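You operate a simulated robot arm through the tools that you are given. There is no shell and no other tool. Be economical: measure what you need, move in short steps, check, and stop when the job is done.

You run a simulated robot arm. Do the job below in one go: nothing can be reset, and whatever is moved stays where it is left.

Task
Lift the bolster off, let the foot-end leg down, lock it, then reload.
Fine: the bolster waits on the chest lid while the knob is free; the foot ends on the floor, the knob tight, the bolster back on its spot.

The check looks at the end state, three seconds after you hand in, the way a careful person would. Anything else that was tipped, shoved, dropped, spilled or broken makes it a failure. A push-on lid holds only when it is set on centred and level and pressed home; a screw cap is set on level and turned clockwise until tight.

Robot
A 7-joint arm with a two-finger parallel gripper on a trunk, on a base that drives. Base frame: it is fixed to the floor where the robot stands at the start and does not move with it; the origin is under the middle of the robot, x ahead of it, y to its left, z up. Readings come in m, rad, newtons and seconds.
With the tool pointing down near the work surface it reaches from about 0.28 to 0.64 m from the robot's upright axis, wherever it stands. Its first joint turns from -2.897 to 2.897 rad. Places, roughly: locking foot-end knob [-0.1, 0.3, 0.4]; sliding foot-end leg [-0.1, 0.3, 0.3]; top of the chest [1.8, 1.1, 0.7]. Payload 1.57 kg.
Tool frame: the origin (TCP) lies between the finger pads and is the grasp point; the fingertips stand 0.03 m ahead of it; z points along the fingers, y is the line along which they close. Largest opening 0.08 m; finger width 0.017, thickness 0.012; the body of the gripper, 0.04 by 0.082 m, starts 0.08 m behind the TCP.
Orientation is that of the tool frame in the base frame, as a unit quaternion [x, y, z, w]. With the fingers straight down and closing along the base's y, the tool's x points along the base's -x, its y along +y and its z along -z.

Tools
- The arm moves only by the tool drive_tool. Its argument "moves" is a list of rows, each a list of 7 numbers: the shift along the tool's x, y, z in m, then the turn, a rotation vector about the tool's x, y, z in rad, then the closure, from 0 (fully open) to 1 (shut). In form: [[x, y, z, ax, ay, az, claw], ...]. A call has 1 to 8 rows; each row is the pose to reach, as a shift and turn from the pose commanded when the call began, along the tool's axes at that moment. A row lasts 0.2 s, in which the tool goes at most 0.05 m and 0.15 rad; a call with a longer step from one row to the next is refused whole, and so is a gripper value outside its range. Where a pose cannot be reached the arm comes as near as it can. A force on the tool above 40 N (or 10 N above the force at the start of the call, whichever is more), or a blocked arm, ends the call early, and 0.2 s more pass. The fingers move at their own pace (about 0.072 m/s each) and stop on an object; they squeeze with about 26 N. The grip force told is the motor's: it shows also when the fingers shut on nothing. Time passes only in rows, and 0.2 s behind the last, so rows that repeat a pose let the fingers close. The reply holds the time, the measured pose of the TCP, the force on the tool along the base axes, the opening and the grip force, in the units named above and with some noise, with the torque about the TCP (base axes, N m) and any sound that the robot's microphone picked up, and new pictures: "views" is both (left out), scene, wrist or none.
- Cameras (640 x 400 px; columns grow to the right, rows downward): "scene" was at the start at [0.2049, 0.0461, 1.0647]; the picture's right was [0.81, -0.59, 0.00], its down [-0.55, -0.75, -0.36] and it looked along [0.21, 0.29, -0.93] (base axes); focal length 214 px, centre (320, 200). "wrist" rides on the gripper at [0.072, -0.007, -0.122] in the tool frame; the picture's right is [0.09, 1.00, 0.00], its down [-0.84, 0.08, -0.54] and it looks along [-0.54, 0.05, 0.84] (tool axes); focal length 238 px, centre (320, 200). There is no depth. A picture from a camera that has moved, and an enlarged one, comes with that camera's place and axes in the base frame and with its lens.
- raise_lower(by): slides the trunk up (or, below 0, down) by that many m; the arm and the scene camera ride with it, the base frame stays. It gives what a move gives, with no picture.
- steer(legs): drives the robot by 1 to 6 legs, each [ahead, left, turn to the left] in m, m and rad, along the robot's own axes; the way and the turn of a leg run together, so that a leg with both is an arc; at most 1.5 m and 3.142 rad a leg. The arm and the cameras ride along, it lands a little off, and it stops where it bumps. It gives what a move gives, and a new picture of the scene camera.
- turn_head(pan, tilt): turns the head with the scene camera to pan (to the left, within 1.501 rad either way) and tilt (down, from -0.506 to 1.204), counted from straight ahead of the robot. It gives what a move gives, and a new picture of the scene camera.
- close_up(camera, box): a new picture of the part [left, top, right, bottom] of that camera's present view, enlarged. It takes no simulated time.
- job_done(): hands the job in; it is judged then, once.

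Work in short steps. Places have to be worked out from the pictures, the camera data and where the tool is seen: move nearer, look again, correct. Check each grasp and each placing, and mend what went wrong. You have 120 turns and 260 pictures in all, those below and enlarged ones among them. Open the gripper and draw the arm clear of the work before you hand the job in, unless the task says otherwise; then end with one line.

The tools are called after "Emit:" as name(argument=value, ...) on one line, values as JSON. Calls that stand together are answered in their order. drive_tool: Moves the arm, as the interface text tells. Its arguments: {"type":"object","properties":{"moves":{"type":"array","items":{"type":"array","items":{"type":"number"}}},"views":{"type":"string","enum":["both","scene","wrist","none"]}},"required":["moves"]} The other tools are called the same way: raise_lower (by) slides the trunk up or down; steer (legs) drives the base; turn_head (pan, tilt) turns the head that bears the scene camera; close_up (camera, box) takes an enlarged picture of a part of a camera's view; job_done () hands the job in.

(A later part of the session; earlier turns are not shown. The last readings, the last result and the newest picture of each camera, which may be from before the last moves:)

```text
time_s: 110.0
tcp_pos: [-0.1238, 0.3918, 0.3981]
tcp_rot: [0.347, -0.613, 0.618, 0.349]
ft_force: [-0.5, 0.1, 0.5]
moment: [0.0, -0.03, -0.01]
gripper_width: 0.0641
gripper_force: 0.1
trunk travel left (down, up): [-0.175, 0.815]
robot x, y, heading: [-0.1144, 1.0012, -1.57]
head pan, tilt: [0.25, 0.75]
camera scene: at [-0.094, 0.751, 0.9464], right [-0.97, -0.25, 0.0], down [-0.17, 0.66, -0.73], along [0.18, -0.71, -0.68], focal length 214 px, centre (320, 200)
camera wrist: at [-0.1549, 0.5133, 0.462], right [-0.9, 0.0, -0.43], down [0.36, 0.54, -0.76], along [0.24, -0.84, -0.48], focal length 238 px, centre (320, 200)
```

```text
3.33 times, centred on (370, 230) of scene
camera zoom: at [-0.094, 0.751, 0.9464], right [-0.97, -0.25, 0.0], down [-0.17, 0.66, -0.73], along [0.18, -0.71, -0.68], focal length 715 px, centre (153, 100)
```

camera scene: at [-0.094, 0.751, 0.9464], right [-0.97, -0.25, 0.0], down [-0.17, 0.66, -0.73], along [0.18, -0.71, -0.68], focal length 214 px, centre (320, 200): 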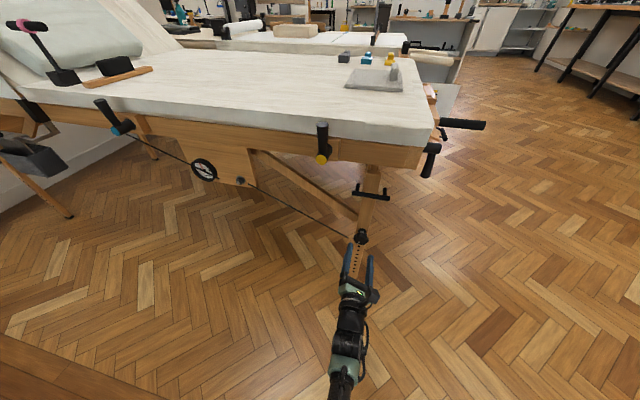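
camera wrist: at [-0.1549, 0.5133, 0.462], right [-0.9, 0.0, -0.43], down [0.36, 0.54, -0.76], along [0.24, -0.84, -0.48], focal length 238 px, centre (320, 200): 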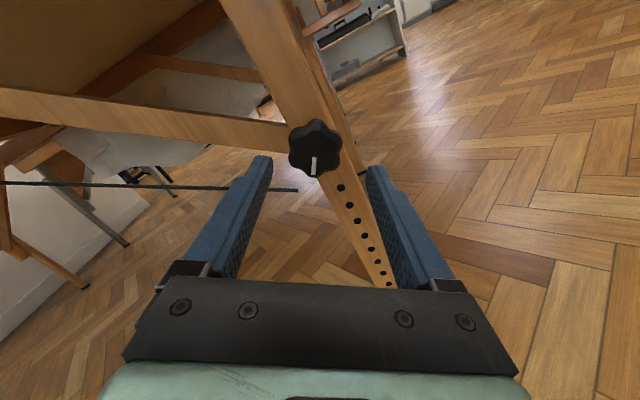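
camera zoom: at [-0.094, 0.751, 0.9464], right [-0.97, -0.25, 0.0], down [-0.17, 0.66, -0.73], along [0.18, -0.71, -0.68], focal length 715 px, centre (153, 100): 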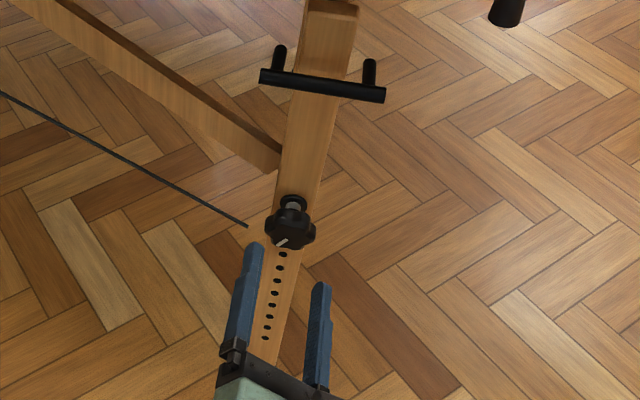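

The leg hasn't dropped by itself; it has a crossbar handle at about (-0.12, 0.323, 0.583). I'll grip that bar with the fingers vertical and try lowering the leg under control.

Emit:
drive_tool(moves=[[0, 0, -0.02, 0, 0, 0.13, 0.2], [0.026, -0.0165, -0.02, 0, 0, 0.26, 0.1], [0.052, -0.033, -0.02, 0, 0, 0.39, 0], [0.078, -0.05, -0.02, 0, 0, 0.52, 0], [0.104, -0.066, -0.02, 0, 0, 0.65, 0], [0.13, -0.083, -0.02, 0, 0, 0.78, 0], [0.157, -0.099, -0.02, 0, 0, 0.91, 0], [0.157, -0.099, -0.02, 0, 0, 1.04, 0]], views="both")

```text
time_s: 111.8
tcp_pos: [-0.1208, 0.4131, 0.584]
tcp_rot: [-0.004, -0.704, 0.71, -0.004]
ft_force: [-0.4, 0.0, -0.4]
moment: [-0.02, 0.02, 0.04]
gripper_width: 0.0801
gripper_force: 0.1
trunk travel left (down, up): [-0.175, 0.815]
robot x, y, heading: [-0.1144, 0.9966, -1.574]
head pan, tilt: [0.25, 0.75]
camera scene: at [-0.094, 0.751, 0.9464], right [-0.97, -0.25, 0.0], down [-0.17, 0.66, -0.73], along [0.18, -0.71, -0.68], focal length 214 px, centre (320, 200)
camera wrist: at [-0.1918, 0.5344, 0.5887], right [-0.08, -0.01, -1.0], down [0.84, 0.54, -0.07], along [0.54, -0.84, -0.04], focal length 238 px, centre (320, 200)
```

scene: 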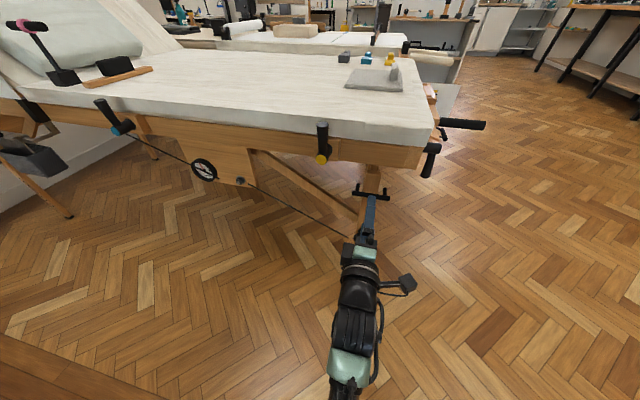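
wrist: 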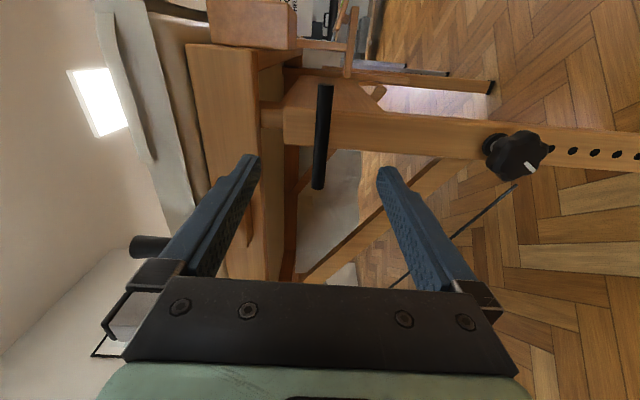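

Bar is centred between the fingers at (-0.124, 0.323, 0.583). I advance and close on it.

Emit:
drive_tool(moves=[[0.002, 0.001, 0.03, 0, 0, 0, 0.3], [0.002, 0.001, 0.06, 0, 0, 0, 0.5], [0.002, 0.001, 0.079, 0, 0, 0, 0.5], [0.002, 0.001, 0.079, 0, 0, 0, 1], [0.002, 0.001, 0.079, 0, 0, 0, 1], [0.002, 0.001, 0.079, 0, 0, 0, 1], [0.002, 0.001, 0.079, 0, 0, 0, 1]], views="wrist")

```text
time_s: 113.4
tcp_pos: [-0.1224, 0.3335, 0.5836]
tcp_rot: [-0.003, -0.705, 0.709, -0.003]
ft_force: [-0.7, -4.6, -3.2]
moment: [0.04, 0.27, -0.03]
gripper_width: 0.0129
gripper_force: 30.0
trunk travel left (down, up): [-0.175, 0.815]
robot x, y, heading: [-0.1173, 1.0004, -1.574]
head pan, tilt: [0.25, 0.75]
camera wrist: at [-0.1945, 0.4552, 0.5882], right [-0.08, -0.01, -1.0], down [0.84, 0.54, -0.07], along [0.54, -0.84, -0.04], focal length 238 px, centre (320, 200)
```

wrist: 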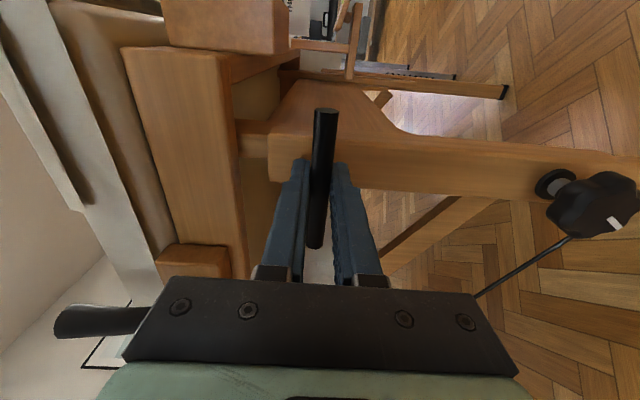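

Bar gripped (13 mm). I try lowering the leg slowly (tool +y is down), watching the force.

Emit:
drive_tool(moves=[[0, 0.004, 0, 0, 0, 0, 1], [0, 0.008, 0, 0, 0, 0, 1], [0, 0.012, 0, 0, 0, 0, 1], [0, 0.016, 0, 0, 0, 0, 1]], views="wrist")

```text
time_s: 114.4
tcp_pos: [-0.1222, 0.3345, 0.567]
tcp_rot: [-0.004, -0.704, 0.71, -0.004]
ft_force: [-2.3, -6.7, 2.0]
moment: [-0.04, 0.22, -0.04]
gripper_width: 0.0125
gripper_force: 30.0
trunk travel left (down, up): [-0.175, 0.815]
robot x, y, heading: [-0.1169, 0.9986, -1.57]
head pan, tilt: [0.25, 0.75]
camera wrist: at [-0.1944, 0.4553, 0.5726], right [-0.08, -0.01, -1.0], down [0.84, 0.54, -0.07], along [0.54, -0.84, -0.04], focal length 238 px, centre (320, 200)
```

wrist: 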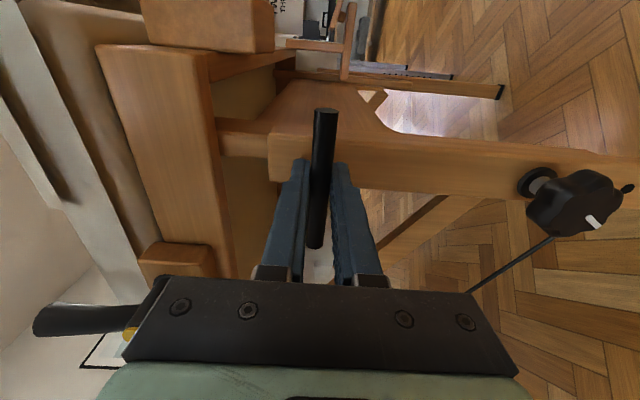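

The leg slides freely (2 N). I keep lowering until the foot meets the floor.

Emit:
drive_tool(moves=[[0, 0.005, 0, 0, 0, 0, 1], [0, 0.01, 0, 0, 0, 0, 1], [0, 0.015, 0, 0, 0, 0, 1], [0, 0.02, 0, 0, 0, 0, 1], [0, 0.025, 0, 0, 0, 0, 1], [0, 0.03, 0, 0, 0, 0, 1]], views="wrist")

```text
time_s: 115.8
tcp_pos: [-0.1236, 0.3337, 0.5446]
tcp_rot: [-0.005, -0.699, 0.715, -0.003]
ft_force: [-5.6, 14.5, 17.6]
moment: [-0.17, 0.22, -0.08]
gripper_width: 0.0128
gripper_force: 29.3
trunk travel left (down, up): [-0.175, 0.815]
robot x, y, heading: [-0.1224, 1.0012, -1.573]
head pan, tilt: [0.25, 0.75]
camera wrist: at [-0.1943, 0.4553, 0.5475], right [-0.08, -0.02, -1.0], down [0.84, 0.54, -0.08], along [0.54, -0.84, -0.03], focal length 238 px, centre (320, 200)
```

wrist: 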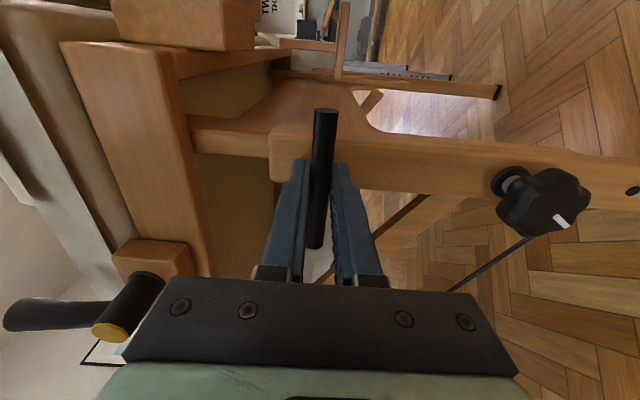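

Resistance at z≈0.545 after ~39 mm. I check whether the foot is on the floor.

Emit:
turn_head(pan=0.1, tilt=1.0)

Emit:
drive_tool(moves=[[0, 0.006, 0, 0, 0, 0, 1], [0, 0.008, 0, 0, 0, 0, 1], [0, 0.008, 0, 0, 0, 0, 1]], views="scene")

Emit:
close_up(camera="scene", box=[230, 100, 430, 260])

```text
time_s: 116.6
tcp_pos: [-0.1215, 0.3333, 0.5446]
tcp_rot: [-0.004, -0.699, 0.715, -0.003]
ft_force: [-8.8, 7.8, 20.3]
moment: [-0.12, 0.24, -0.1]
gripper_width: 0.0128
gripper_force: 29.5
trunk travel left (down, up): [-0.175, 0.815]
robot x, y, heading: [-0.1162, 1.0004, -1.572]
head pan, tilt: [0.099, 1.0]
camera scene: at [-0.1078, 0.7635, 0.928], right [-1.0, -0.1, 0.0], down [-0.08, 0.84, -0.54], along [0.05, -0.54, -0.84], focal length 214 px, centre (320, 200)
```

scene: 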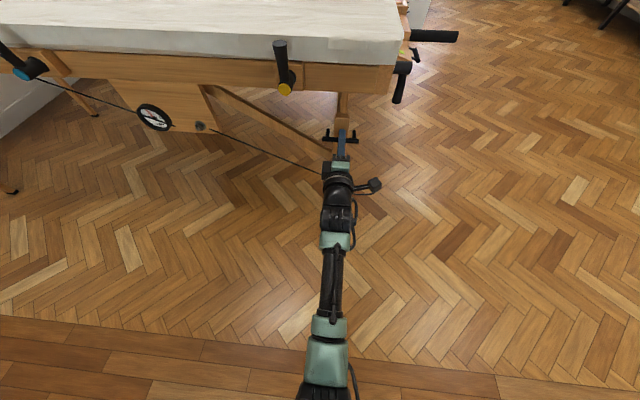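

```text
time_s: 117.4
tcp_pos: [-0.1212, 0.3323, 0.544]
tcp_rot: [-0.003, -0.692, 0.722, -0.003]
ft_force: [-10.2, 14.7, 32.1]
moment: [-0.27, 0.22, -0.18]
gripper_width: 0.0126
gripper_force: 29.3
trunk travel left (down, up): [-0.175, 0.815]
robot x, y, heading: [-0.112, 1.0043, -1.576]
head pan, tilt: [0.099, 1.0]
camera scene: at [-0.1079, 0.7647, 0.9284], right [-1.0, -0.1, 0.0], down [-0.08, 0.84, -0.54], along [0.05, -0.54, -0.84], focal length 214 px, centre (320, 200)
```

scene: 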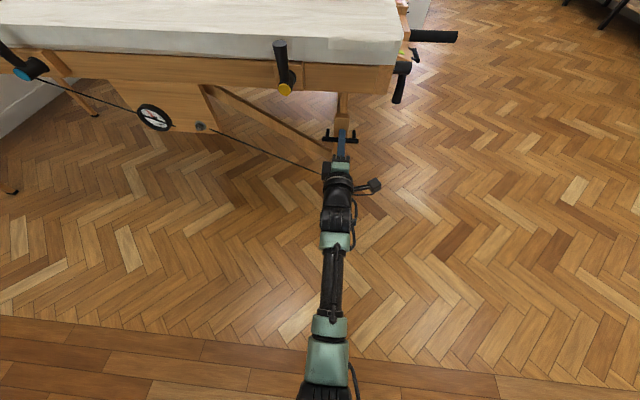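

```text
2.50 times, centred on (330, 180) of scene
camera zoom: at [-0.1079, 0.7647, 0.9284], right [-1.0, -0.1, 0.0], down [-0.08, 0.84, -0.54], along [0.05, -0.54, -0.84], focal length 536 px, centre (295, 250)
```

zoom: 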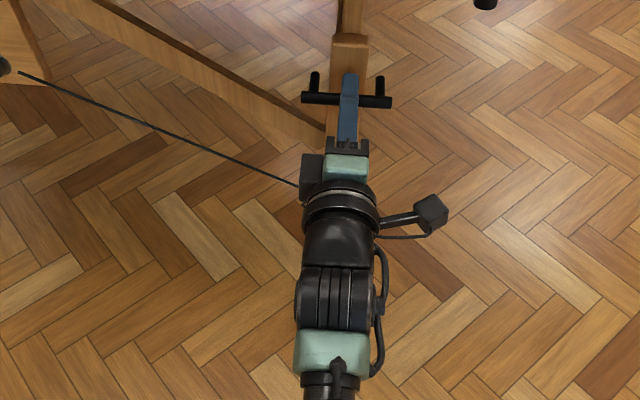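

It's a firm stop. I ease off the push, release the bar and back away to inspect the foot.

Emit:
drive_tool(moves=[[0, -0.006, 0, 0, 0, 0, 1], [0, -0.008, 0, 0, 0, 0, 1], [0, -0.008, 0, 0, 0, 0, 0.5], [0, -0.008, 0, 0, 0, 0, 0.5], [0, -0.008, -0.04, 0, 0, 0, 0.3], [0, -0.008, -0.08, 0, 0, 0, 0.2], [0, 0.03, -0.09, 0, 0, 0, 0.2], [0, 0.07, -0.09, 0, 0, 0, 0.2]], views="both")

```text
time_s: 119.2
tcp_pos: [-0.1204, 0.4223, 0.4584]
tcp_rot: [-0.004, -0.704, 0.71, -0.004]
ft_force: [-0.4, -0.5, -0.5]
moment: [0.0, 0.0, 0.0]
gripper_width: 0.0639
gripper_force: 0.1
trunk travel left (down, up): [-0.175, 0.815]
robot x, y, heading: [-0.1151, 1.0004, -1.574]
head pan, tilt: [0.099, 1.0]
camera scene: at [-0.1076, 0.762, 0.9273], right [-1.0, -0.1, 0.0], down [-0.08, 0.84, -0.54], along [0.05, -0.54, -0.84], focal length 214 px, centre (320, 200)
camera wrist: at [-0.193, 0.5443, 0.4636], right [-0.08, -0.01, -1.0], down [0.84, 0.54, -0.07], along [0.54, -0.84, -0.04], focal length 238 px, centre (320, 200)
```

scene: 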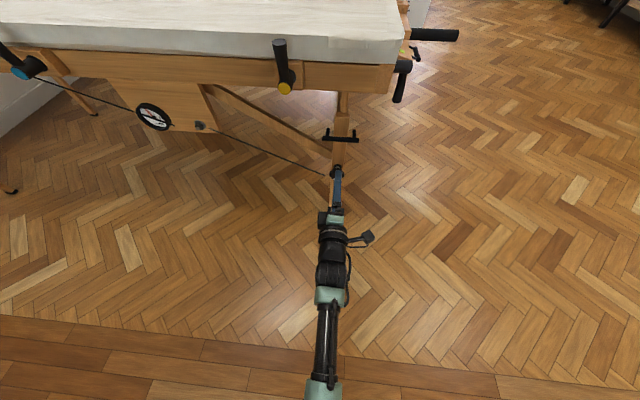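
wrist: 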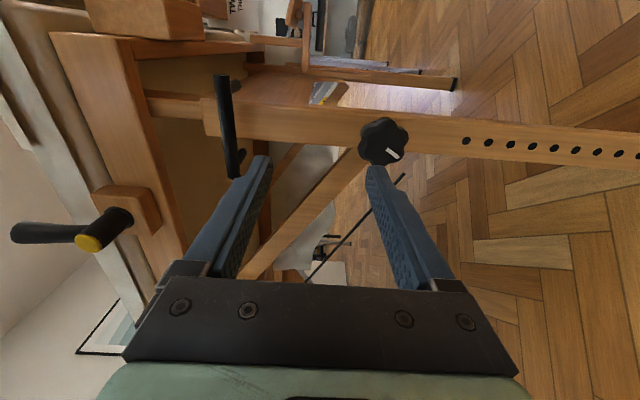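

To see the foot itself I lower the trunk 15 cm (clear of leg and knob).

Emit:
raise_lower(by=-0.15)

Emit:
close_up(camera="wrist", box=[320, 0, 640, 200])

```text
time_s: 120.9
tcp_pos: [-0.1214, 0.4234, 0.3087]
tcp_rot: [-0.004, -0.704, 0.71, -0.004]
ft_force: [-0.2, 0.9, 0.0]
moment: [-0.01, -0.01, 0.0]
gripper_width: 0.0641
gripper_force: 0.1
trunk travel left (down, up): [-0.025, 0.965]
robot x, y, heading: [-0.1169, 0.9989, -1.568]
head pan, tilt: [0.099, 1.0]
```

```text
2.00 times, centred on (480, 100) of wrist
camera zoom: at [-0.193, 0.5441, 0.3137], right [-0.08, -0.01, -1.0], down [0.84, 0.54, -0.07], along [0.54, -0.84, -0.04], focal length 477 px, centre (0, 400)
```

zoom: 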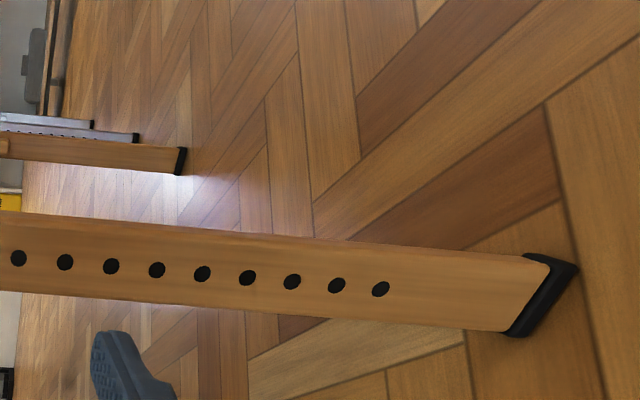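

The rubber foot is on the floor. Now tightening: I raise back, turn the tool to the earlier release angle and come over the knob.

Emit:
raise_lower(by=0.15)

Emit:
drive_tool(moves=[[0, 0.02, 0, 0, 0, -0.13, 0.2], [0, 0.04, 0, 0, 0, -0.26, 0.2], [0.001, 0.06, 0, 0, 0, -0.39, 0.2], [0.001, 0.06, 0, 0, 0, -0.52, 0.2], [0.001, 0.06, 0.01, 0, 0, -0.65, 0.2], [0.001, 0.06, 0.02, 0, 0, -0.78, 0.2], [0.001, 0.06, 0.025, 0, 0, -0.91, 0.2], [0.001, 0.06, 0.025, 0, 0, -1.04, 0.2]], views="wrist")

```text
time_s: 122.7
tcp_pos: [-0.1212, 0.4232, 0.4588]
tcp_rot: [-0.004, -0.704, 0.71, -0.004]
ft_force: [-0.4, 0.0, -0.2]
moment: [-0.02, -0.01, 0.0]
gripper_width: 0.0642
gripper_force: 0.1
trunk travel left (down, up): [-0.175, 0.815]
robot x, y, heading: [-0.1183, 1.002, -1.572]
head pan, tilt: [0.099, 1.0]
```

```text
time_s: 124.5
tcp_pos: [-0.1215, 0.3969, 0.3988]
tcp_rot: [0.349, -0.612, 0.618, 0.35]
ft_force: [0.6, -0.6, -0.1]
moment: [0.0, 0.02, -0.01]
gripper_width: 0.0641
gripper_force: 0.1
trunk travel left (down, up): [-0.175, 0.815]
robot x, y, heading: [-0.1144, 0.9985, -1.566]
head pan, tilt: [0.099, 1.0]
camera wrist: at [-0.1524, 0.5193, 0.4627], right [-0.9, 0.0, -0.43], down [0.36, 0.54, -0.76], along [0.23, -0.84, -0.48], focal length 238 px, centre (320, 200)
```

wrist: 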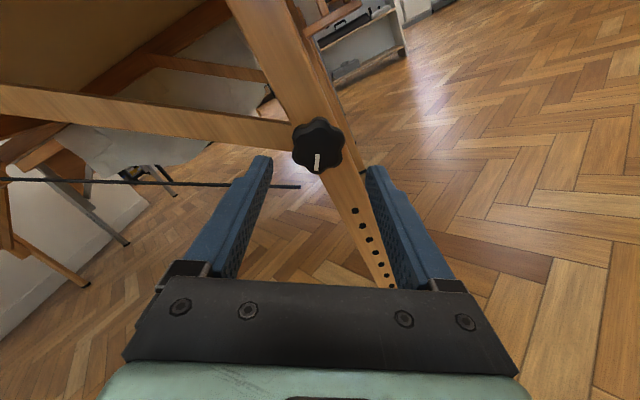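

Aligned. Advance around the knob and close.

Emit:
drive_tool(moves=[[0.001, -0.001, 0.025, 0, 0, 0, 0.15], [0.001, -0.001, 0.05, 0, 0, 0, 0.15], [0.001, -0.001, 0.067, 0, 0, 0, 0.15], [0.001, -0.001, 0.067, 0, 0, 0, 1], [0.001, -0.001, 0.067, 0, 0, 0, 1], [0.001, -0.001, 0.067, 0, 0, 0, 1]], views="wrist")

```text
time_s: 125.9
tcp_pos: [-0.12, 0.3297, 0.4013]
tcp_rot: [0.347, -0.613, 0.618, 0.349]
ft_force: [2.8, -0.2, -0.5]
moment: [-0.13, 0.0, -0.18]
gripper_width: 0.0407
gripper_force: 45.1
trunk travel left (down, up): [-0.175, 0.815]
robot x, y, heading: [-0.1172, 0.9994, -1.568]
head pan, tilt: [0.099, 1.0]
camera wrist: at [-0.1518, 0.4526, 0.4651], right [-0.9, 0.0, -0.43], down [0.36, 0.54, -0.76], along [0.24, -0.84, -0.48], focal length 238 px, centre (320, 200)
```

wrist: 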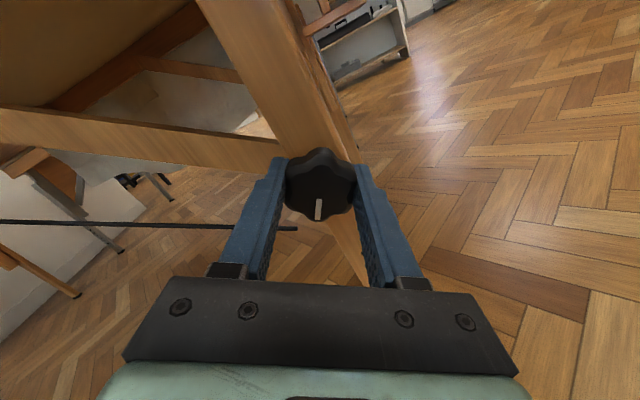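

Well centred (forces under 3 N). I turn clockwise to tighten, first 1.04 rad.

Emit:
drive_tool(moves=[[0, 0, 0, 0, 0, 0.13, 1], [0, 0, 0, 0, 0, 0.26, 1], [0, 0, 0, 0, 0, 0.39, 1], [0, 0, 0, 0, 0, 0.52, 1], [0, 0, 0, 0, 0, 0.65, 1], [0, 0, 0, 0, 0, 0.78, 1], [0, 0, 0, 0, 0, 0.91, 1], [0, 0, 0, 0, 0, 1.04, 1]], views="none")

Emit:
drive_tool(moves=[[0, 0, 0, 0, 0, 0.13, 1], [0, 0, 0, 0, 0, 0.26, 1], [0, 0, 0, 0, 0, 0.39, 1], [0, 0, 0, 0, 0, 0.52, 1], [0, 0, 0, 0, 0, 0.65, 1], [0, 0, 0, 0, 0, 0.78, 1], [0, 0, 0, 0, 0, 0.91, 1], [0, 0, 0, 0, 0, 1.04, 1]], views="wrist")

```text
time_s: 127.7
tcp_pos: [-0.1206, 0.3299, 0.4001]
tcp_rot: [-0.005, -0.705, 0.709, -0.004]
ft_force: [1.9, -7.4, -5.1]
moment: [0.28, 0.05, -0.63]
gripper_width: 0.0408
gripper_force: 44.7
trunk travel left (down, up): [-0.175, 0.815]
robot x, y, heading: [-0.116, 0.9998, -1.568]
head pan, tilt: [0.099, 1.0]
```

```text
time_s: 129.5
tcp_pos: [-0.1209, 0.3301, 0.3988]
tcp_rot: [-0.355, -0.61, 0.613, -0.356]
ft_force: [4.2, -17.9, -14.1]
moment: [0.11, 0.23, 0.01]
gripper_width: 0.0409
gripper_force: 44.7
trunk travel left (down, up): [-0.175, 0.815]
robot x, y, heading: [-0.1142, 0.9981, -1.571]
head pan, tilt: [0.099, 1.0]
camera wrist: at [-0.162, 0.4513, 0.339], right [0.82, 0.0, -0.57], down [0.48, 0.54, 0.69], along [0.31, -0.84, 0.45], focal length 238 px, centre (320, 200)
```

wrist: 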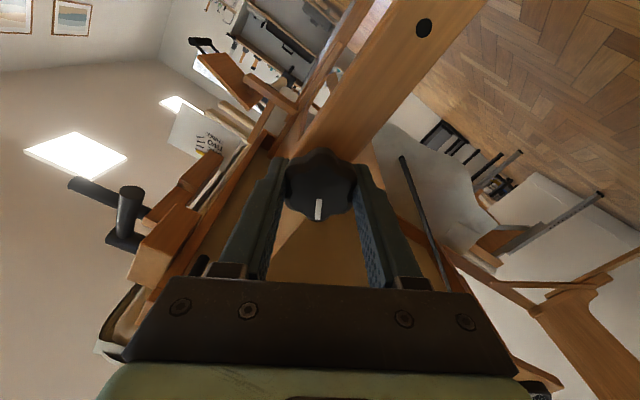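

Torque is starting to build and the knob draws inward. I follow it 1.5 mm and continue clockwise.

Emit:
drive_tool(moves=[[0.001, 0, 0.001, 0, 0, 0.1, 1], [0.001, 0, 0.001, 0, 0, 0.2, 1], [0.001, 0, 0.0015, 0, 0, 0.3, 1], [0.001, 0, 0.0015, 0, 0, 0.4, 1], [0.001, 0, 0.0015, 0, 0, 0.52, 1]], views="wrist")

```text
time_s: 130.7
tcp_pos: [-0.1203, 0.3292, 0.399]
tcp_rot: [0.498, 0.5, -0.5, 0.502]
ft_force: [12.2, 26.2, -5.3]
moment: [-0.69, 0.32, 0.04]
gripper_width: 0.0407
gripper_force: 45.3
trunk travel left (down, up): [-0.175, 0.815]
robot x, y, heading: [-0.1168, 1.0005, -1.569]
head pan, tilt: [0.099, 1.0]
camera wrist: at [-0.1268, 0.4508, 0.3257], right [1.0, 0.0, -0.09], down [0.08, 0.55, 0.83], along [0.05, -0.84, 0.54], focal length 238 px, centre (320, 200)
```

wrist: 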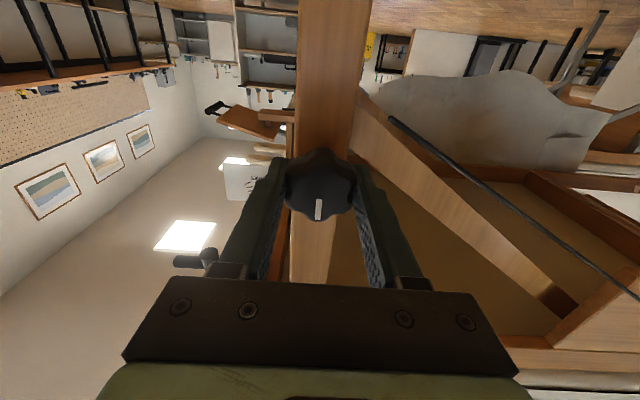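

Back at the original angle; I ease the axial push and turn on to feel for the tight stop.

Emit:
drive_tool(moves=[[0, 0.001, -0.0015, 0, 0, 0.1, 1], [0, 0.001, -0.0015, 0, 0, 0.2, 1], [0, 0.001, -0.0015, 0, 0, 0.3, 1], [0, 0.001, -0.0015, 0, 0, 0.4, 1]], views="wrist")

```text
time_s: 131.7
tcp_pos: [-0.1211, 0.3287, 0.4062]
tcp_rot: [0.584, 0.386, -0.396, 0.594]
ft_force: [6.9, 13.7, 11.8]
moment: [0.35, 1.18, -0.11]
gripper_width: 0.0463
gripper_force: 44.8
trunk travel left (down, up): [-0.175, 0.815]
robot x, y, heading: [-0.1172, 1.0001, -1.57]
head pan, tilt: [0.099, 1.0]
camera wrist: at [-0.0998, 0.4489, 0.3341], right [0.95, 0.0, 0.3], down [-0.25, 0.56, 0.79], along [-0.17, -0.83, 0.53], focal length 238 px, centre (320, 200)
```

wrist: 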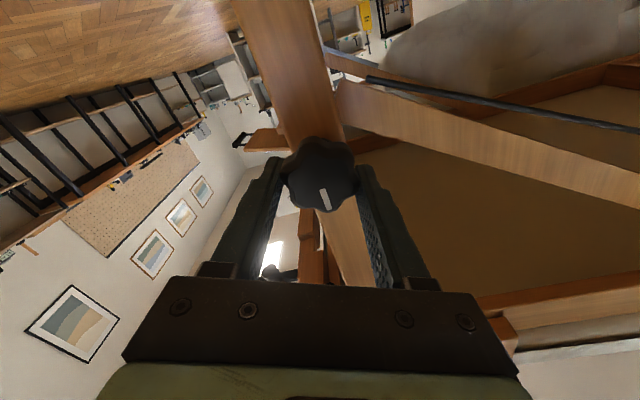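

Torque jumped to 1.2 N·m and the fingers began to slip over the lobes while the knob stayed put: it is tight. I open, back off straight, and check.

Emit:
drive_tool(moves=[[0, 0, 0, 0, 0, 0, 0.15], [0, 0, 0, 0, 0, 0, 0.15], [0, 0, -0.03, 0, 0, 0, 0.15], [0, 0, -0.07, 0, 0, 0, 0.15], [0, 0, -0.11, 0, 0, 0, 0.15]], views="both")

Emit:
close_up(camera="wrist", box=[220, 60, 420, 185])

```text
time_s: 132.9
tcp_pos: [-0.1211, 0.4399, 0.3991]
tcp_rot: [0.586, 0.39, -0.392, 0.592]
ft_force: [-0.2, -0.2, -0.6]
moment: [0.01, -0.03, 0.01]
gripper_width: 0.0678
gripper_force: 0.0
trunk travel left (down, up): [-0.175, 0.815]
robot x, y, heading: [-0.117, 1.0032, -1.571]
head pan, tilt: [0.099, 1.0]
camera scene: at [-0.1076, 0.762, 0.9273], right [-1.0, -0.1, 0.0], down [-0.08, 0.84, -0.54], along [0.05, -0.54, -0.84], focal length 214 px, centre (320, 200)
camera wrist: at [-0.0988, 0.56, 0.3287], right [0.95, 0.0, 0.3], down [-0.25, 0.55, 0.8], along [-0.16, -0.84, 0.52], focal length 238 px, centre (320, 200)
```

scene: 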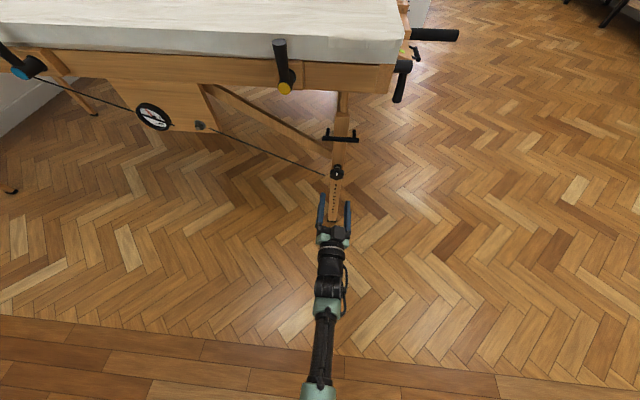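
wrist: 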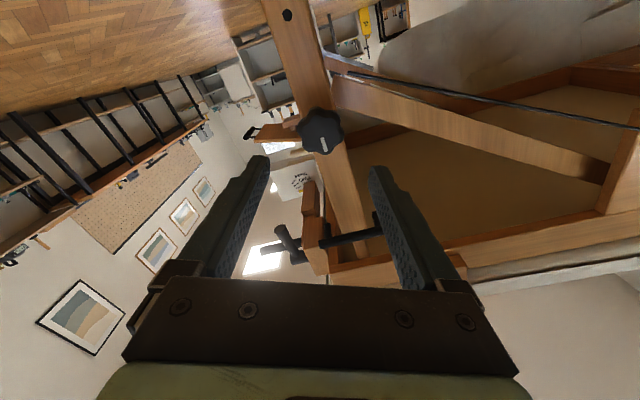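

```text
3.20 times, centred on (320, 122) of wrist
camera zoom: at [-0.0988, 0.56, 0.3287], right [0.95, 0.0, 0.3], down [-0.25, 0.55, 0.8], along [-0.16, -0.84, 0.52], focal length 763 px, centre (320, 448)
```

zoom: 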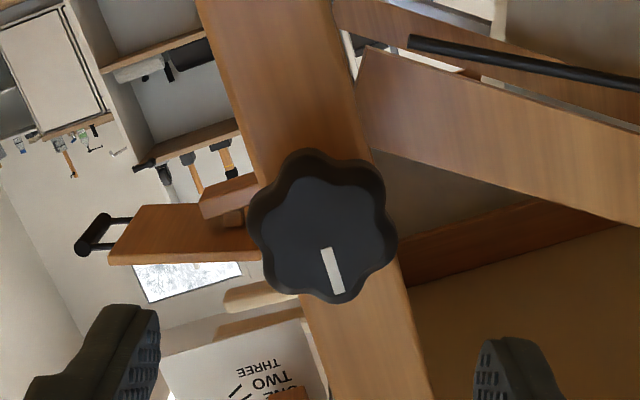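

The knob sits at or slightly past its original tight mark and the foot is down. I back out, raise the trunk and return the tool to pointing down.

Emit:
steer(legs=[[-0.2, 0, 0]])

Emit:
raise_lower(by=0.4)

Emit:
raise_lower(by=0.25)

Emit:
drive_tool(moves=[[0, 0, -0.035, 0, 0, -0.1, 0], [0, 0, -0.07, 0, 0, -0.2, 0], [0, 0, -0.105, 0, 0, -0.3, 0], [0, 0, -0.14, 0, 0, -0.41, 0]], views="none")

Emit:
drive_tool(moves=[[0, 0, 0, 0, 0.14, 0, 0], [0, 0, 0, 0, 0.28, 0, 0], [0, 0, 0, 0, 0.42, 0, 0], [0, 0, 0, 0, 0.56, 0, 0], [0, 0, 0, 0, 0.7, 0, 0], [0, 0, 0, 0, 0.84, 0, 0], [0, 0, 0, 0, 0.98, 0, 0], [0, 0, 0, 0, 1.12, 0, 0]], views="none")

```text
time_s: 134.5
tcp_pos: [-0.1209, 0.6401, 0.3979]
tcp_rot: [0.586, 0.39, -0.392, 0.592]
ft_force: [0.4, -0.2, -0.4]
moment: [-0.01, 0.0, -0.03]
gripper_width: 0.0676
gripper_force: 0.0
trunk travel left (down, up): [-0.175, 0.815]
robot x, y, heading: [-0.1153, 1.2025, -1.576]
head pan, tilt: [0.099, 1.0]
camera scene: at [-0.1076, 0.9631, 0.9272], right [-1.0, -0.1, 0.0], down [-0.08, 0.84, -0.54], along [0.05, -0.54, -0.84], focal length 214 px, centre (320, 200)
```

scene: 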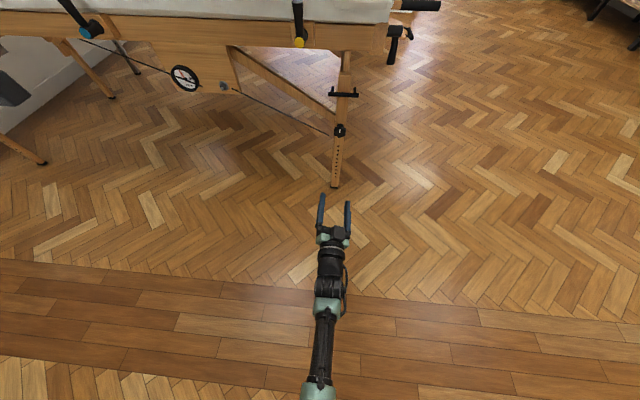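

```text
time_s: 138.3
tcp_pos: [-0.1204, 0.639, 0.798]
tcp_rot: [0.587, 0.389, -0.392, 0.592]
ft_force: [0.6, -0.3, -0.4]
moment: [-0.02, -0.01, 0.0]
gripper_width: 0.0679
gripper_force: 0.1
trunk travel left (down, up): [-0.575, 0.415]
robot x, y, heading: [-0.1164, 1.2001, -1.577]
head pan, tilt: [0.099, 1.0]
```

```text
time_s: 140.9
tcp_pos: [-0.1202, 0.6412, 1.0474]
tcp_rot: [0.587, 0.389, -0.393, 0.592]
ft_force: [0.3, 0.2, 0.4]
moment: [0.02, -0.03, 0.0]
gripper_width: 0.0681
gripper_force: 0.0
trunk travel left (down, up): [-0.825, 0.165]
robot x, y, heading: [-0.1138, 1.2, -1.57]
head pan, tilt: [0.099, 1.0]
```

```text
time_s: 141.9
tcp_pos: [-0.1208, 0.78, 1.0482]
tcp_rot: [-0.495, -0.501, 0.506, -0.498]
ft_force: [0.0, 0.4, -0.4]
moment: [-0.03, 0.0, -0.01]
gripper_width: 0.0802
gripper_force: 0.0
trunk travel left (down, up): [-0.825, 0.165]
robot x, y, heading: [-0.1169, 1.2031, -1.572]
head pan, tilt: [0.099, 1.0]
```

```text
time_s: 143.7
tcp_pos: [-0.1215, 0.7791, 1.0483]
tcp_rot: [0.688, 0.689, -0.165, 0.157]
ft_force: [0.5, 0.8, 0.1]
moment: [0.02, 0.05, -0.01]
gripper_width: 0.0801
gripper_force: 0.0
trunk travel left (down, up): [-0.825, 0.165]
robot x, y, heading: [-0.1154, 1.202, -1.574]
head pan, tilt: [0.099, 1.0]
```

Foot visibly meets the floor. I finish pitching down and drive back to the chest.

Emit:
drive_tool(moves=[[0, 0, 0, 0, 0.14, 0, 0], [0, 0, 0, 0, 0.28, 0, 0], [0, 0, 0, 0, 0.42, 0, 0], [0, 0, 0, 0, 0.457, 0, 0]], views="none")

Emit:
steer(legs=[[0, 0, 1.573], [0.7, -0.03, 0], [0.47, -0.04, 0]])

Emit:
turn_head(pan=0, tilt=0.9)

```text
time_s: 144.7
tcp_pos: [-0.1334, 0.7655, 1.0587]
tcp_rot: [0.709, 0.703, -0.047, 0.018]
ft_force: [-0.3, 0.1, -0.6]
moment: [0.05, 0.02, 0.03]
gripper_width: 0.0801
gripper_force: 0.0
out of reach, approached as far as the arm can: row 3, 4
trunk travel left (down, up): [-0.825, 0.165]
robot x, y, heading: [-0.1156, 1.2033, -1.575]
head pan, tilt: [0.099, 1.0]
```

```text
time_s: 154.8
tcp_pos: [1.492, 1.1173, 1.0598]
tcp_rot: [0.003, 0.999, -0.021, 0.048]
ft_force: [0.1, -0.7, -0.1]
moment: [-0.02, 0.02, 0.01]
gripper_width: 0.08
gripper_force: 0.1
trunk travel left (down, up): [-0.825, 0.165]
robot x, y, heading: [1.0561, 1.1334, 0.002]
head pan, tilt: [0.099, 1.0]
camera scene: at [1.2976, 1.1415, 1.5773], right [0.1, -0.99, 0.0], down [-0.84, -0.08, -0.54], along [0.54, 0.05, -0.84], focal length 214 px, centre (320, 200)
```

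scene: 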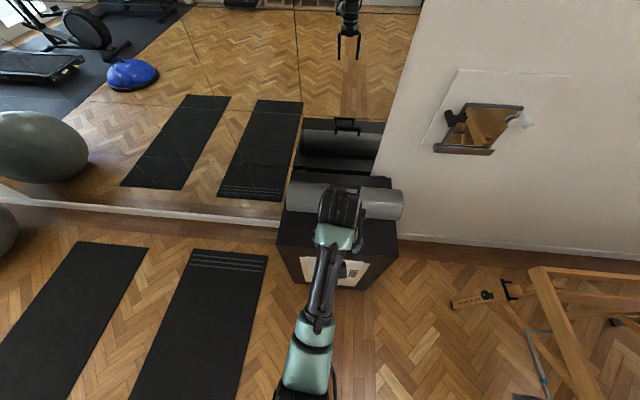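

```text
time_s: 155.5
tcp_pos: [1.4926, 1.1172, 1.0599]
tcp_rot: [0.004, 0.999, -0.021, 0.048]
ft_force: [0.5, -0.1, 1.0]
moment: [0.02, 0.02, 0.04]
gripper_width: 0.0798
gripper_force: 0.1
trunk travel left (down, up): [-0.825, 0.165]
robot x, y, heading: [1.0558, 1.1363, 0.003]
head pan, tilt: [0.0, 0.901]
camera scene: at [1.304, 1.1346, 1.5844], right [0.0, -1.0, 0.0], down [-0.78, 0.0, -0.62], along [0.62, 0.0, -0.78], focal length 214 px, centre (320, 200)
```

scene: 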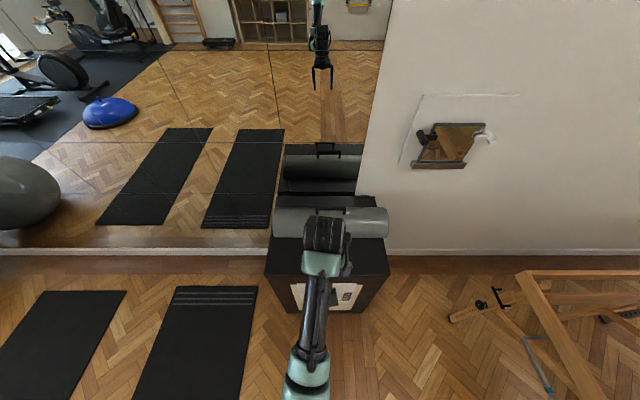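

Bolster is still in place on the lid. I level the tool, move out a little and rotate a quarter turn as before.

Emit:
drive_tool(moves=[[-0.03, 0.008, -0.025, -0.021, 0.048, -0.004, 0], [-0.055, 0.015, -0.05, -0.042, 0.096, -0.008, 0]], views="none")

Emit:
drive_tool(moves=[[0, 0, 0, 0, 0, -0.14, 0], [0, 0, 0, 0, 0, -0.28, 0], [0, 0, 0, 0, 0, -0.42, 0], [0, 0, 0, 0, 0, -0.56, 0], [0, 0, 0, 0, 0, -0.7, 0], [0, 0, 0, 0, 0, -0.84, 0]], views="none")

Emit:
drive_tool(moves=[[0, 0, 0, 0, 0, -0.14, 0], [0, 0, 0, 0, 0, -0.28, 0], [0, 0, 0, 0, 0, -0.42, 0], [0, 0, 0, 0, 0, -0.56, 0], [0, 0, 0, 0, 0, -0.7, 0], [0, 0, 0, 0, 0, -0.72, 0]], views="none")

Emit:
steer(legs=[[0.247, 0, -0.002]])

```text
time_s: 156.1
tcp_pos: [1.5433, 1.1334, 1.1135]
tcp_rot: [-0.001, 1.0, 0.001, -0.002]
ft_force: [0.8, 0.3, 0.0]
moment: [0.02, 0.0, 0.06]
gripper_width: 0.0802
gripper_force: 0.0
trunk travel left (down, up): [-0.825, 0.165]
robot x, y, heading: [1.0573, 1.1342, 0.002]
head pan, tilt: [0.0, 0.901]
```

```text
time_s: 157.5
tcp_pos: [1.5434, 1.1343, 1.1137]
tcp_rot: [-0.41, 0.912, -0.001, 0.0]
ft_force: [-0.1, -0.3, 0.9]
moment: [0.01, -0.03, -0.02]
gripper_width: 0.0801
gripper_force: 0.1
trunk travel left (down, up): [-0.825, 0.165]
robot x, y, heading: [1.0576, 1.1353, 0.002]
head pan, tilt: [0.0, 0.901]
```

```text
time_s: 158.9
tcp_pos: [1.5424, 1.1336, 1.1136]
tcp_rot: [-0.704, 0.71, 0.0, 0.0]
ft_force: [-0.1, 0.3, -0.5]
moment: [0.03, 0.0, 0.03]
gripper_width: 0.0802
gripper_force: 0.0
trunk travel left (down, up): [-0.825, 0.165]
robot x, y, heading: [1.0545, 1.1369, -0.004]
head pan, tilt: [0.0, 0.901]
```

```text
time_s: 160.7
tcp_pos: [1.7885, 1.1304, 1.1147]
tcp_rot: [-0.702, 0.712, 0.0, -0.001]
ft_force: [0.3, 0.1, 1.3]
moment: [0.02, -0.03, 0.0]
gripper_width: 0.0801
gripper_force: 0.0
trunk travel left (down, up): [-0.825, 0.165]
robot x, y, heading: [1.3008, 1.1354, -0.011]
head pan, tilt: [0.0, 0.901]
camera scene: at [1.5502, 1.1328, 1.5845], right [-0.01, -1.0, 0.0], down [-0.78, 0.0, -0.62], along [0.62, 0.0, -0.78], focal length 214 px, centre (320, 200)
```

scene: 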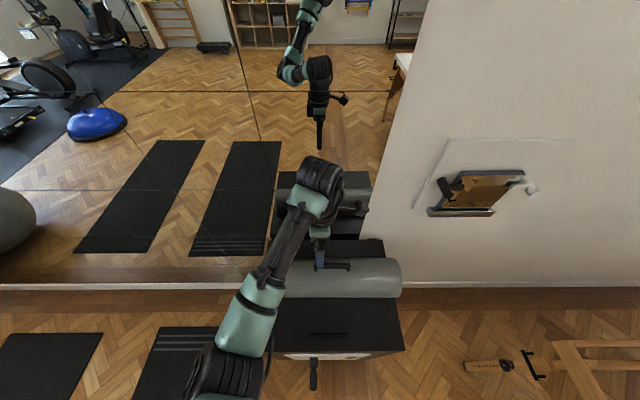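

I move over the handle at (1.827, 1.10) and descend to look.

Emit:
drive_tool(moves=[[0.015, -0.02, 0.035, 0, 0, 0, 0], [0.03, -0.039, 0.07, 0, 0, 0, 0], [0.03, -0.039, 0.115, 0, 0, 0, 0], [0.03, -0.039, 0.16, 0, 0, 0, 0]], views="wrist")

```text
time_s: 161.7
tcp_pos: [1.8276, 1.1007, 0.9534]
tcp_rot: [-0.702, 0.713, 0.001, 0.001]
ft_force: [0.5, 0.8, -0.3]
moment: [0.02, 0.0, 0.03]
gripper_width: 0.08
gripper_force: 0.1
trunk travel left (down, up): [-0.825, 0.165]
robot x, y, heading: [1.3059, 1.132, -0.008]
head pan, tilt: [0.0, 0.901]
camera wrist: at [1.8333, 1.0281, 1.0747], right [-1.0, -0.08, 0.0], down [-0.06, 0.84, 0.54], along [-0.04, 0.54, -0.84], focal length 238 px, centre (320, 200)
```

wrist: 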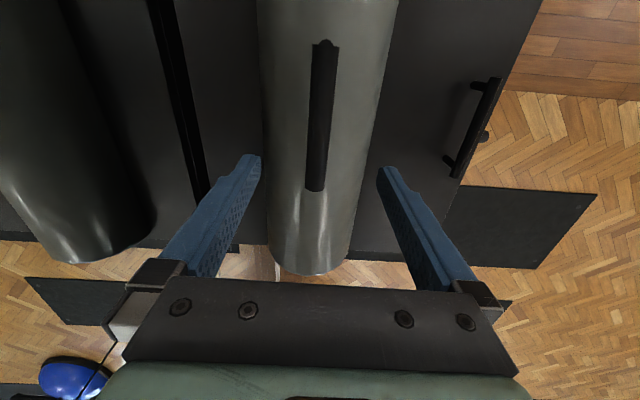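

Picture matches the release view. I descend to 0.857 and close.

Emit:
drive_tool(moves=[[0, 0, 0.04, 0, 0, 0, 0], [0, 0, 0.08, 0, 0, 0, 0], [0, 0, 0.096, 0, 0, 0, 0], [0, 0, 0.096, 0, 0, 0, 0.5], [0, 0, 0.096, 0, 0, 0, 1], [0, 0, 0.096, 0, 0, 0, 1], [0, 0, 0.096, 0, 0, 0, 1]], views="wrist")

```text
time_s: 163.3
tcp_pos: [1.8283, 1.1005, 0.8569]
tcp_rot: [-0.703, 0.712, 0.0, 0.0]
ft_force: [2.2, -1.5, -0.1]
moment: [-0.01, -0.03, 0.28]
gripper_width: 0.0198
gripper_force: 26.4
trunk travel left (down, up): [-0.825, 0.165]
robot x, y, heading: [1.3027, 1.1305, -0.003]
head pan, tilt: [0.0, 0.901]
camera wrist: at [1.8343, 1.0278, 0.9788], right [-1.0, -0.08, 0.0], down [-0.07, 0.84, 0.54], along [-0.04, 0.54, -0.84], focal length 238 px, centre (320, 200)
```

wrist: 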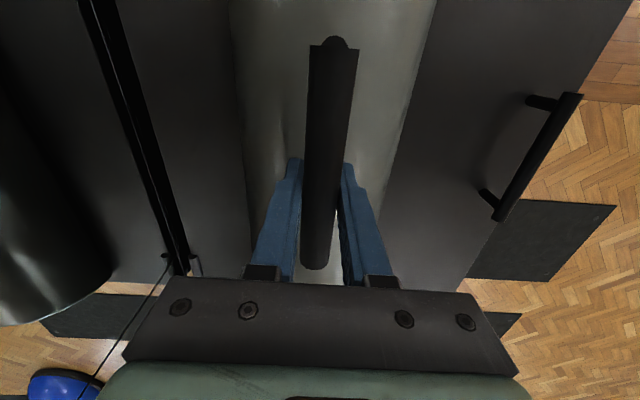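

Gripped cleanly. I lift slowly.

Emit:
drive_tool(moves=[[0, 0, -0.003, 0, 0, 0, 1], [0, 0, -0.007, 0, 0, 0, 1], [0, 0, -0.012, 0, 0, 0, 1], [0, 0, -0.02, 0, 0, 0, 1], [0, 0, -0.03, 0, 0, 0, 1], [0, 0, -0.04, 0, 0, 0, 1]], views="none")

Emit:
raise_lower(by=0.16)

```text
time_s: 164.7
tcp_pos: [1.8267, 1.1004, 0.8971]
tcp_rot: [-0.702, 0.712, 0.001, 0.0]
ft_force: [-0.3, 0.4, -11.4]
moment: [0.11, -0.01, -0.03]
gripper_width: 0.0196
gripper_force: 26.0
trunk travel left (down, up): [-0.825, 0.165]
robot x, y, heading: [1.302, 1.1325, -0.002]
head pan, tilt: [0.0, 0.901]
```

```text
time_s: 166.5
tcp_pos: [1.8285, 1.1005, 1.0563]
tcp_rot: [-0.702, 0.712, 0.001, -0.001]
ft_force: [0.2, -0.2, -10.8]
moment: [0.14, -0.01, 0.02]
gripper_width: 0.0197
gripper_force: 25.8
trunk travel left (down, up): [-0.985, 0.005]
robot x, y, heading: [1.3011, 1.1316, -0.003]
head pan, tilt: [0.0, 0.901]
```

Held (11 N). I back off, then rotate the bolster lengthwise again and raise a bit.

Emit:
steer(legs=[[-0.25, 0, 0]])

Emit:
drive_tool(moves=[[0, 0.01, -0.01, 0, 0, 0.13, 1], [0, 0.02, -0.02, 0, 0, 0.26, 1], [0, 0.03, -0.03, 0, 0, 0.39, 1], [0, 0.04, -0.04, 0, 0, 0.52, 1], [0, 0.04, -0.05, 0, 0, 0.65, 1], [0, 0.04, -0.06, 0, 0, 0.78, 1]], views="none")

Emit:
drive_tool(moves=[[0, 0, 0, 0, 0, 0.13, 1], [0, 0, 0, 0, 0, 0.26, 1], [0, 0, 0, 0, 0, 0.39, 1], [0, 0, 0, 0, 0, 0.52, 1], [0, 0, 0, 0, 0, 0.65, 1], [0, 0, 0, 0, 0, 0.775, 1]], views="scene")

```text
time_s: 168.3
tcp_pos: [1.5812, 1.1018, 1.0557]
tcp_rot: [-0.702, 0.712, 0.001, 0.0]
ft_force: [0.6, 0.4, -11.4]
moment: [0.13, 0.0, -0.02]
gripper_width: 0.0193
gripper_force: 25.9
trunk travel left (down, up): [-0.985, 0.005]
robot x, y, heading: [1.055, 1.1311, -0.005]
head pan, tilt: [0.0, 0.901]
camera scene: at [1.3047, 1.1339, 1.744], right [0.0, -1.0, 0.0], down [-0.78, 0.0, -0.62], along [0.62, 0.0, -0.78], focal length 214 px, centre (320, 200)
```

scene: 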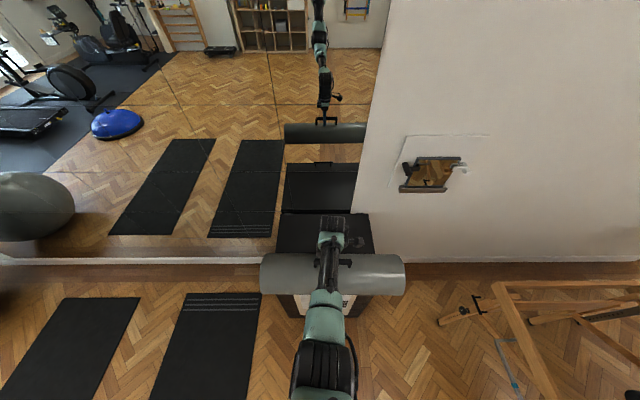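

```text
time_s: 169.7
tcp_pos: [1.54, 1.1019, 1.118]
tcp_rot: [-0.378, 0.926, 0.001, 0.001]
ft_force: [0.0, 0.1, -10.2]
moment: [0.07, -0.1, 0.0]
gripper_width: 0.0196
gripper_force: 25.7
trunk travel left (down, up): [-0.985, 0.005]
robot x, y, heading: [1.0546, 1.132, -0.005]
head pan, tilt: [0.0, 0.901]
```

```text
time_s: 171.1
tcp_pos: [1.539, 1.1018, 1.1163]
tcp_rot: [0.002, 1.0, 0.001, -0.001]
ft_force: [-0.7, -0.2, -10.5]
moment: [0.04, -0.13, 0.0]
gripper_width: 0.0197
gripper_force: 26.4
trunk travel left (down, up): [-0.985, 0.005]
robot x, y, heading: [1.0573, 1.134, -0.006]
head pan, tilt: [0.0, 0.901]
camera scene: at [1.3032, 1.134, 1.7443], right [0.0, -1.0, 0.0], down [-0.78, 0.0, -0.62], along [0.62, 0.0, -0.78], focal length 214 px, centre (320, 200)
```

scene: 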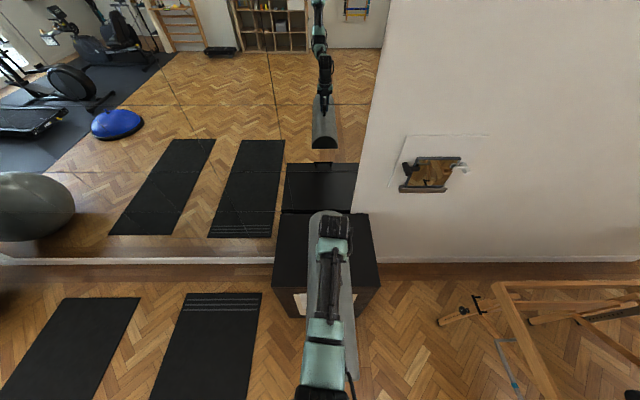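

Now the return drive: back past the foot end, right to y≈0.

Emit:
steer(legs=[[-0.98, 0, 0.003], [-0.97, 0, 0.003], [0, -1.13, 0]])

Emit:
turn_head(pan=0.0, tilt=1.0)

```text
time_s: 186.3
tcp_pos: [-0.4067, -0.0207, 1.1164]
tcp_rot: [-0.01, 1.0, 0.001, -0.001]
ft_force: [0.0, 0.5, -11.0]
moment: [0.01, -0.12, -0.02]
gripper_width: 0.0198
gripper_force: 26.1
trunk travel left (down, up): [-0.985, 0.005]
robot x, y, heading: [-0.8936, 0.0045, 0.018]
head pan, tilt: [0.0, 0.901]
camera scene: at [-0.6435, 0.0079, 1.7443], right [0.01, -1.0, 0.0], down [-0.78, -0.01, -0.62], along [0.62, 0.01, -0.78], focal length 214 px, centre (320, 200)
```

scene: 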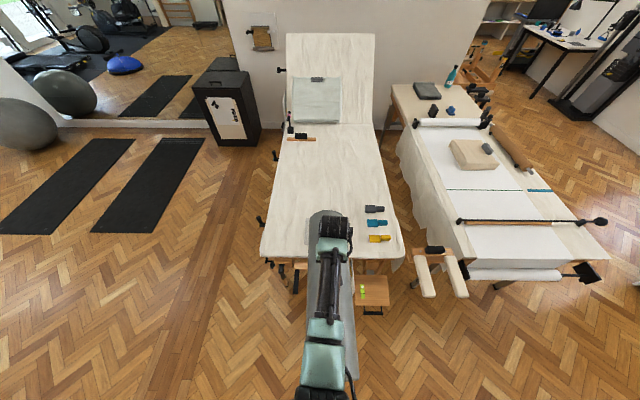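

```text
time_s: 186.9
tcp_pos: [-0.4065, -0.02, 1.1177]
tcp_rot: [-0.01, 1.0, 0.001, -0.001]
ft_force: [0.2, 0.6, -11.0]
moment: [-0.02, -0.12, 0.02]
gripper_width: 0.0196
gripper_force: 25.8
trunk travel left (down, up): [-0.985, 0.005]
robot x, y, heading: [-0.8919, 0.0028, 0.016]
head pan, tilt: [0.0, 1.0]
camera scene: at [-0.6493, 0.0072, 1.7371], right [0.01, -1.0, 0.0], down [-0.84, -0.01, -0.54], along [0.54, 0.01, -0.84], focal length 214 px, centre (320, 200)
```

scene: 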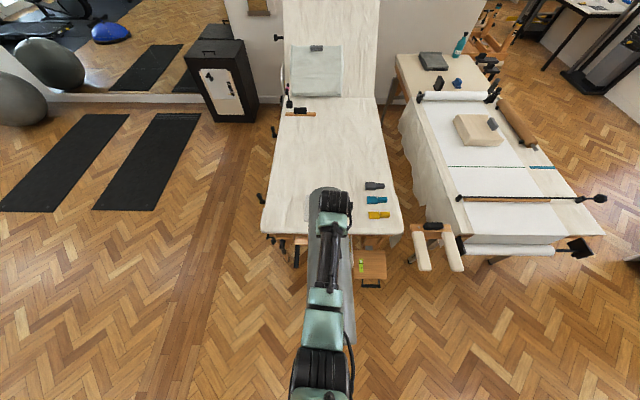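

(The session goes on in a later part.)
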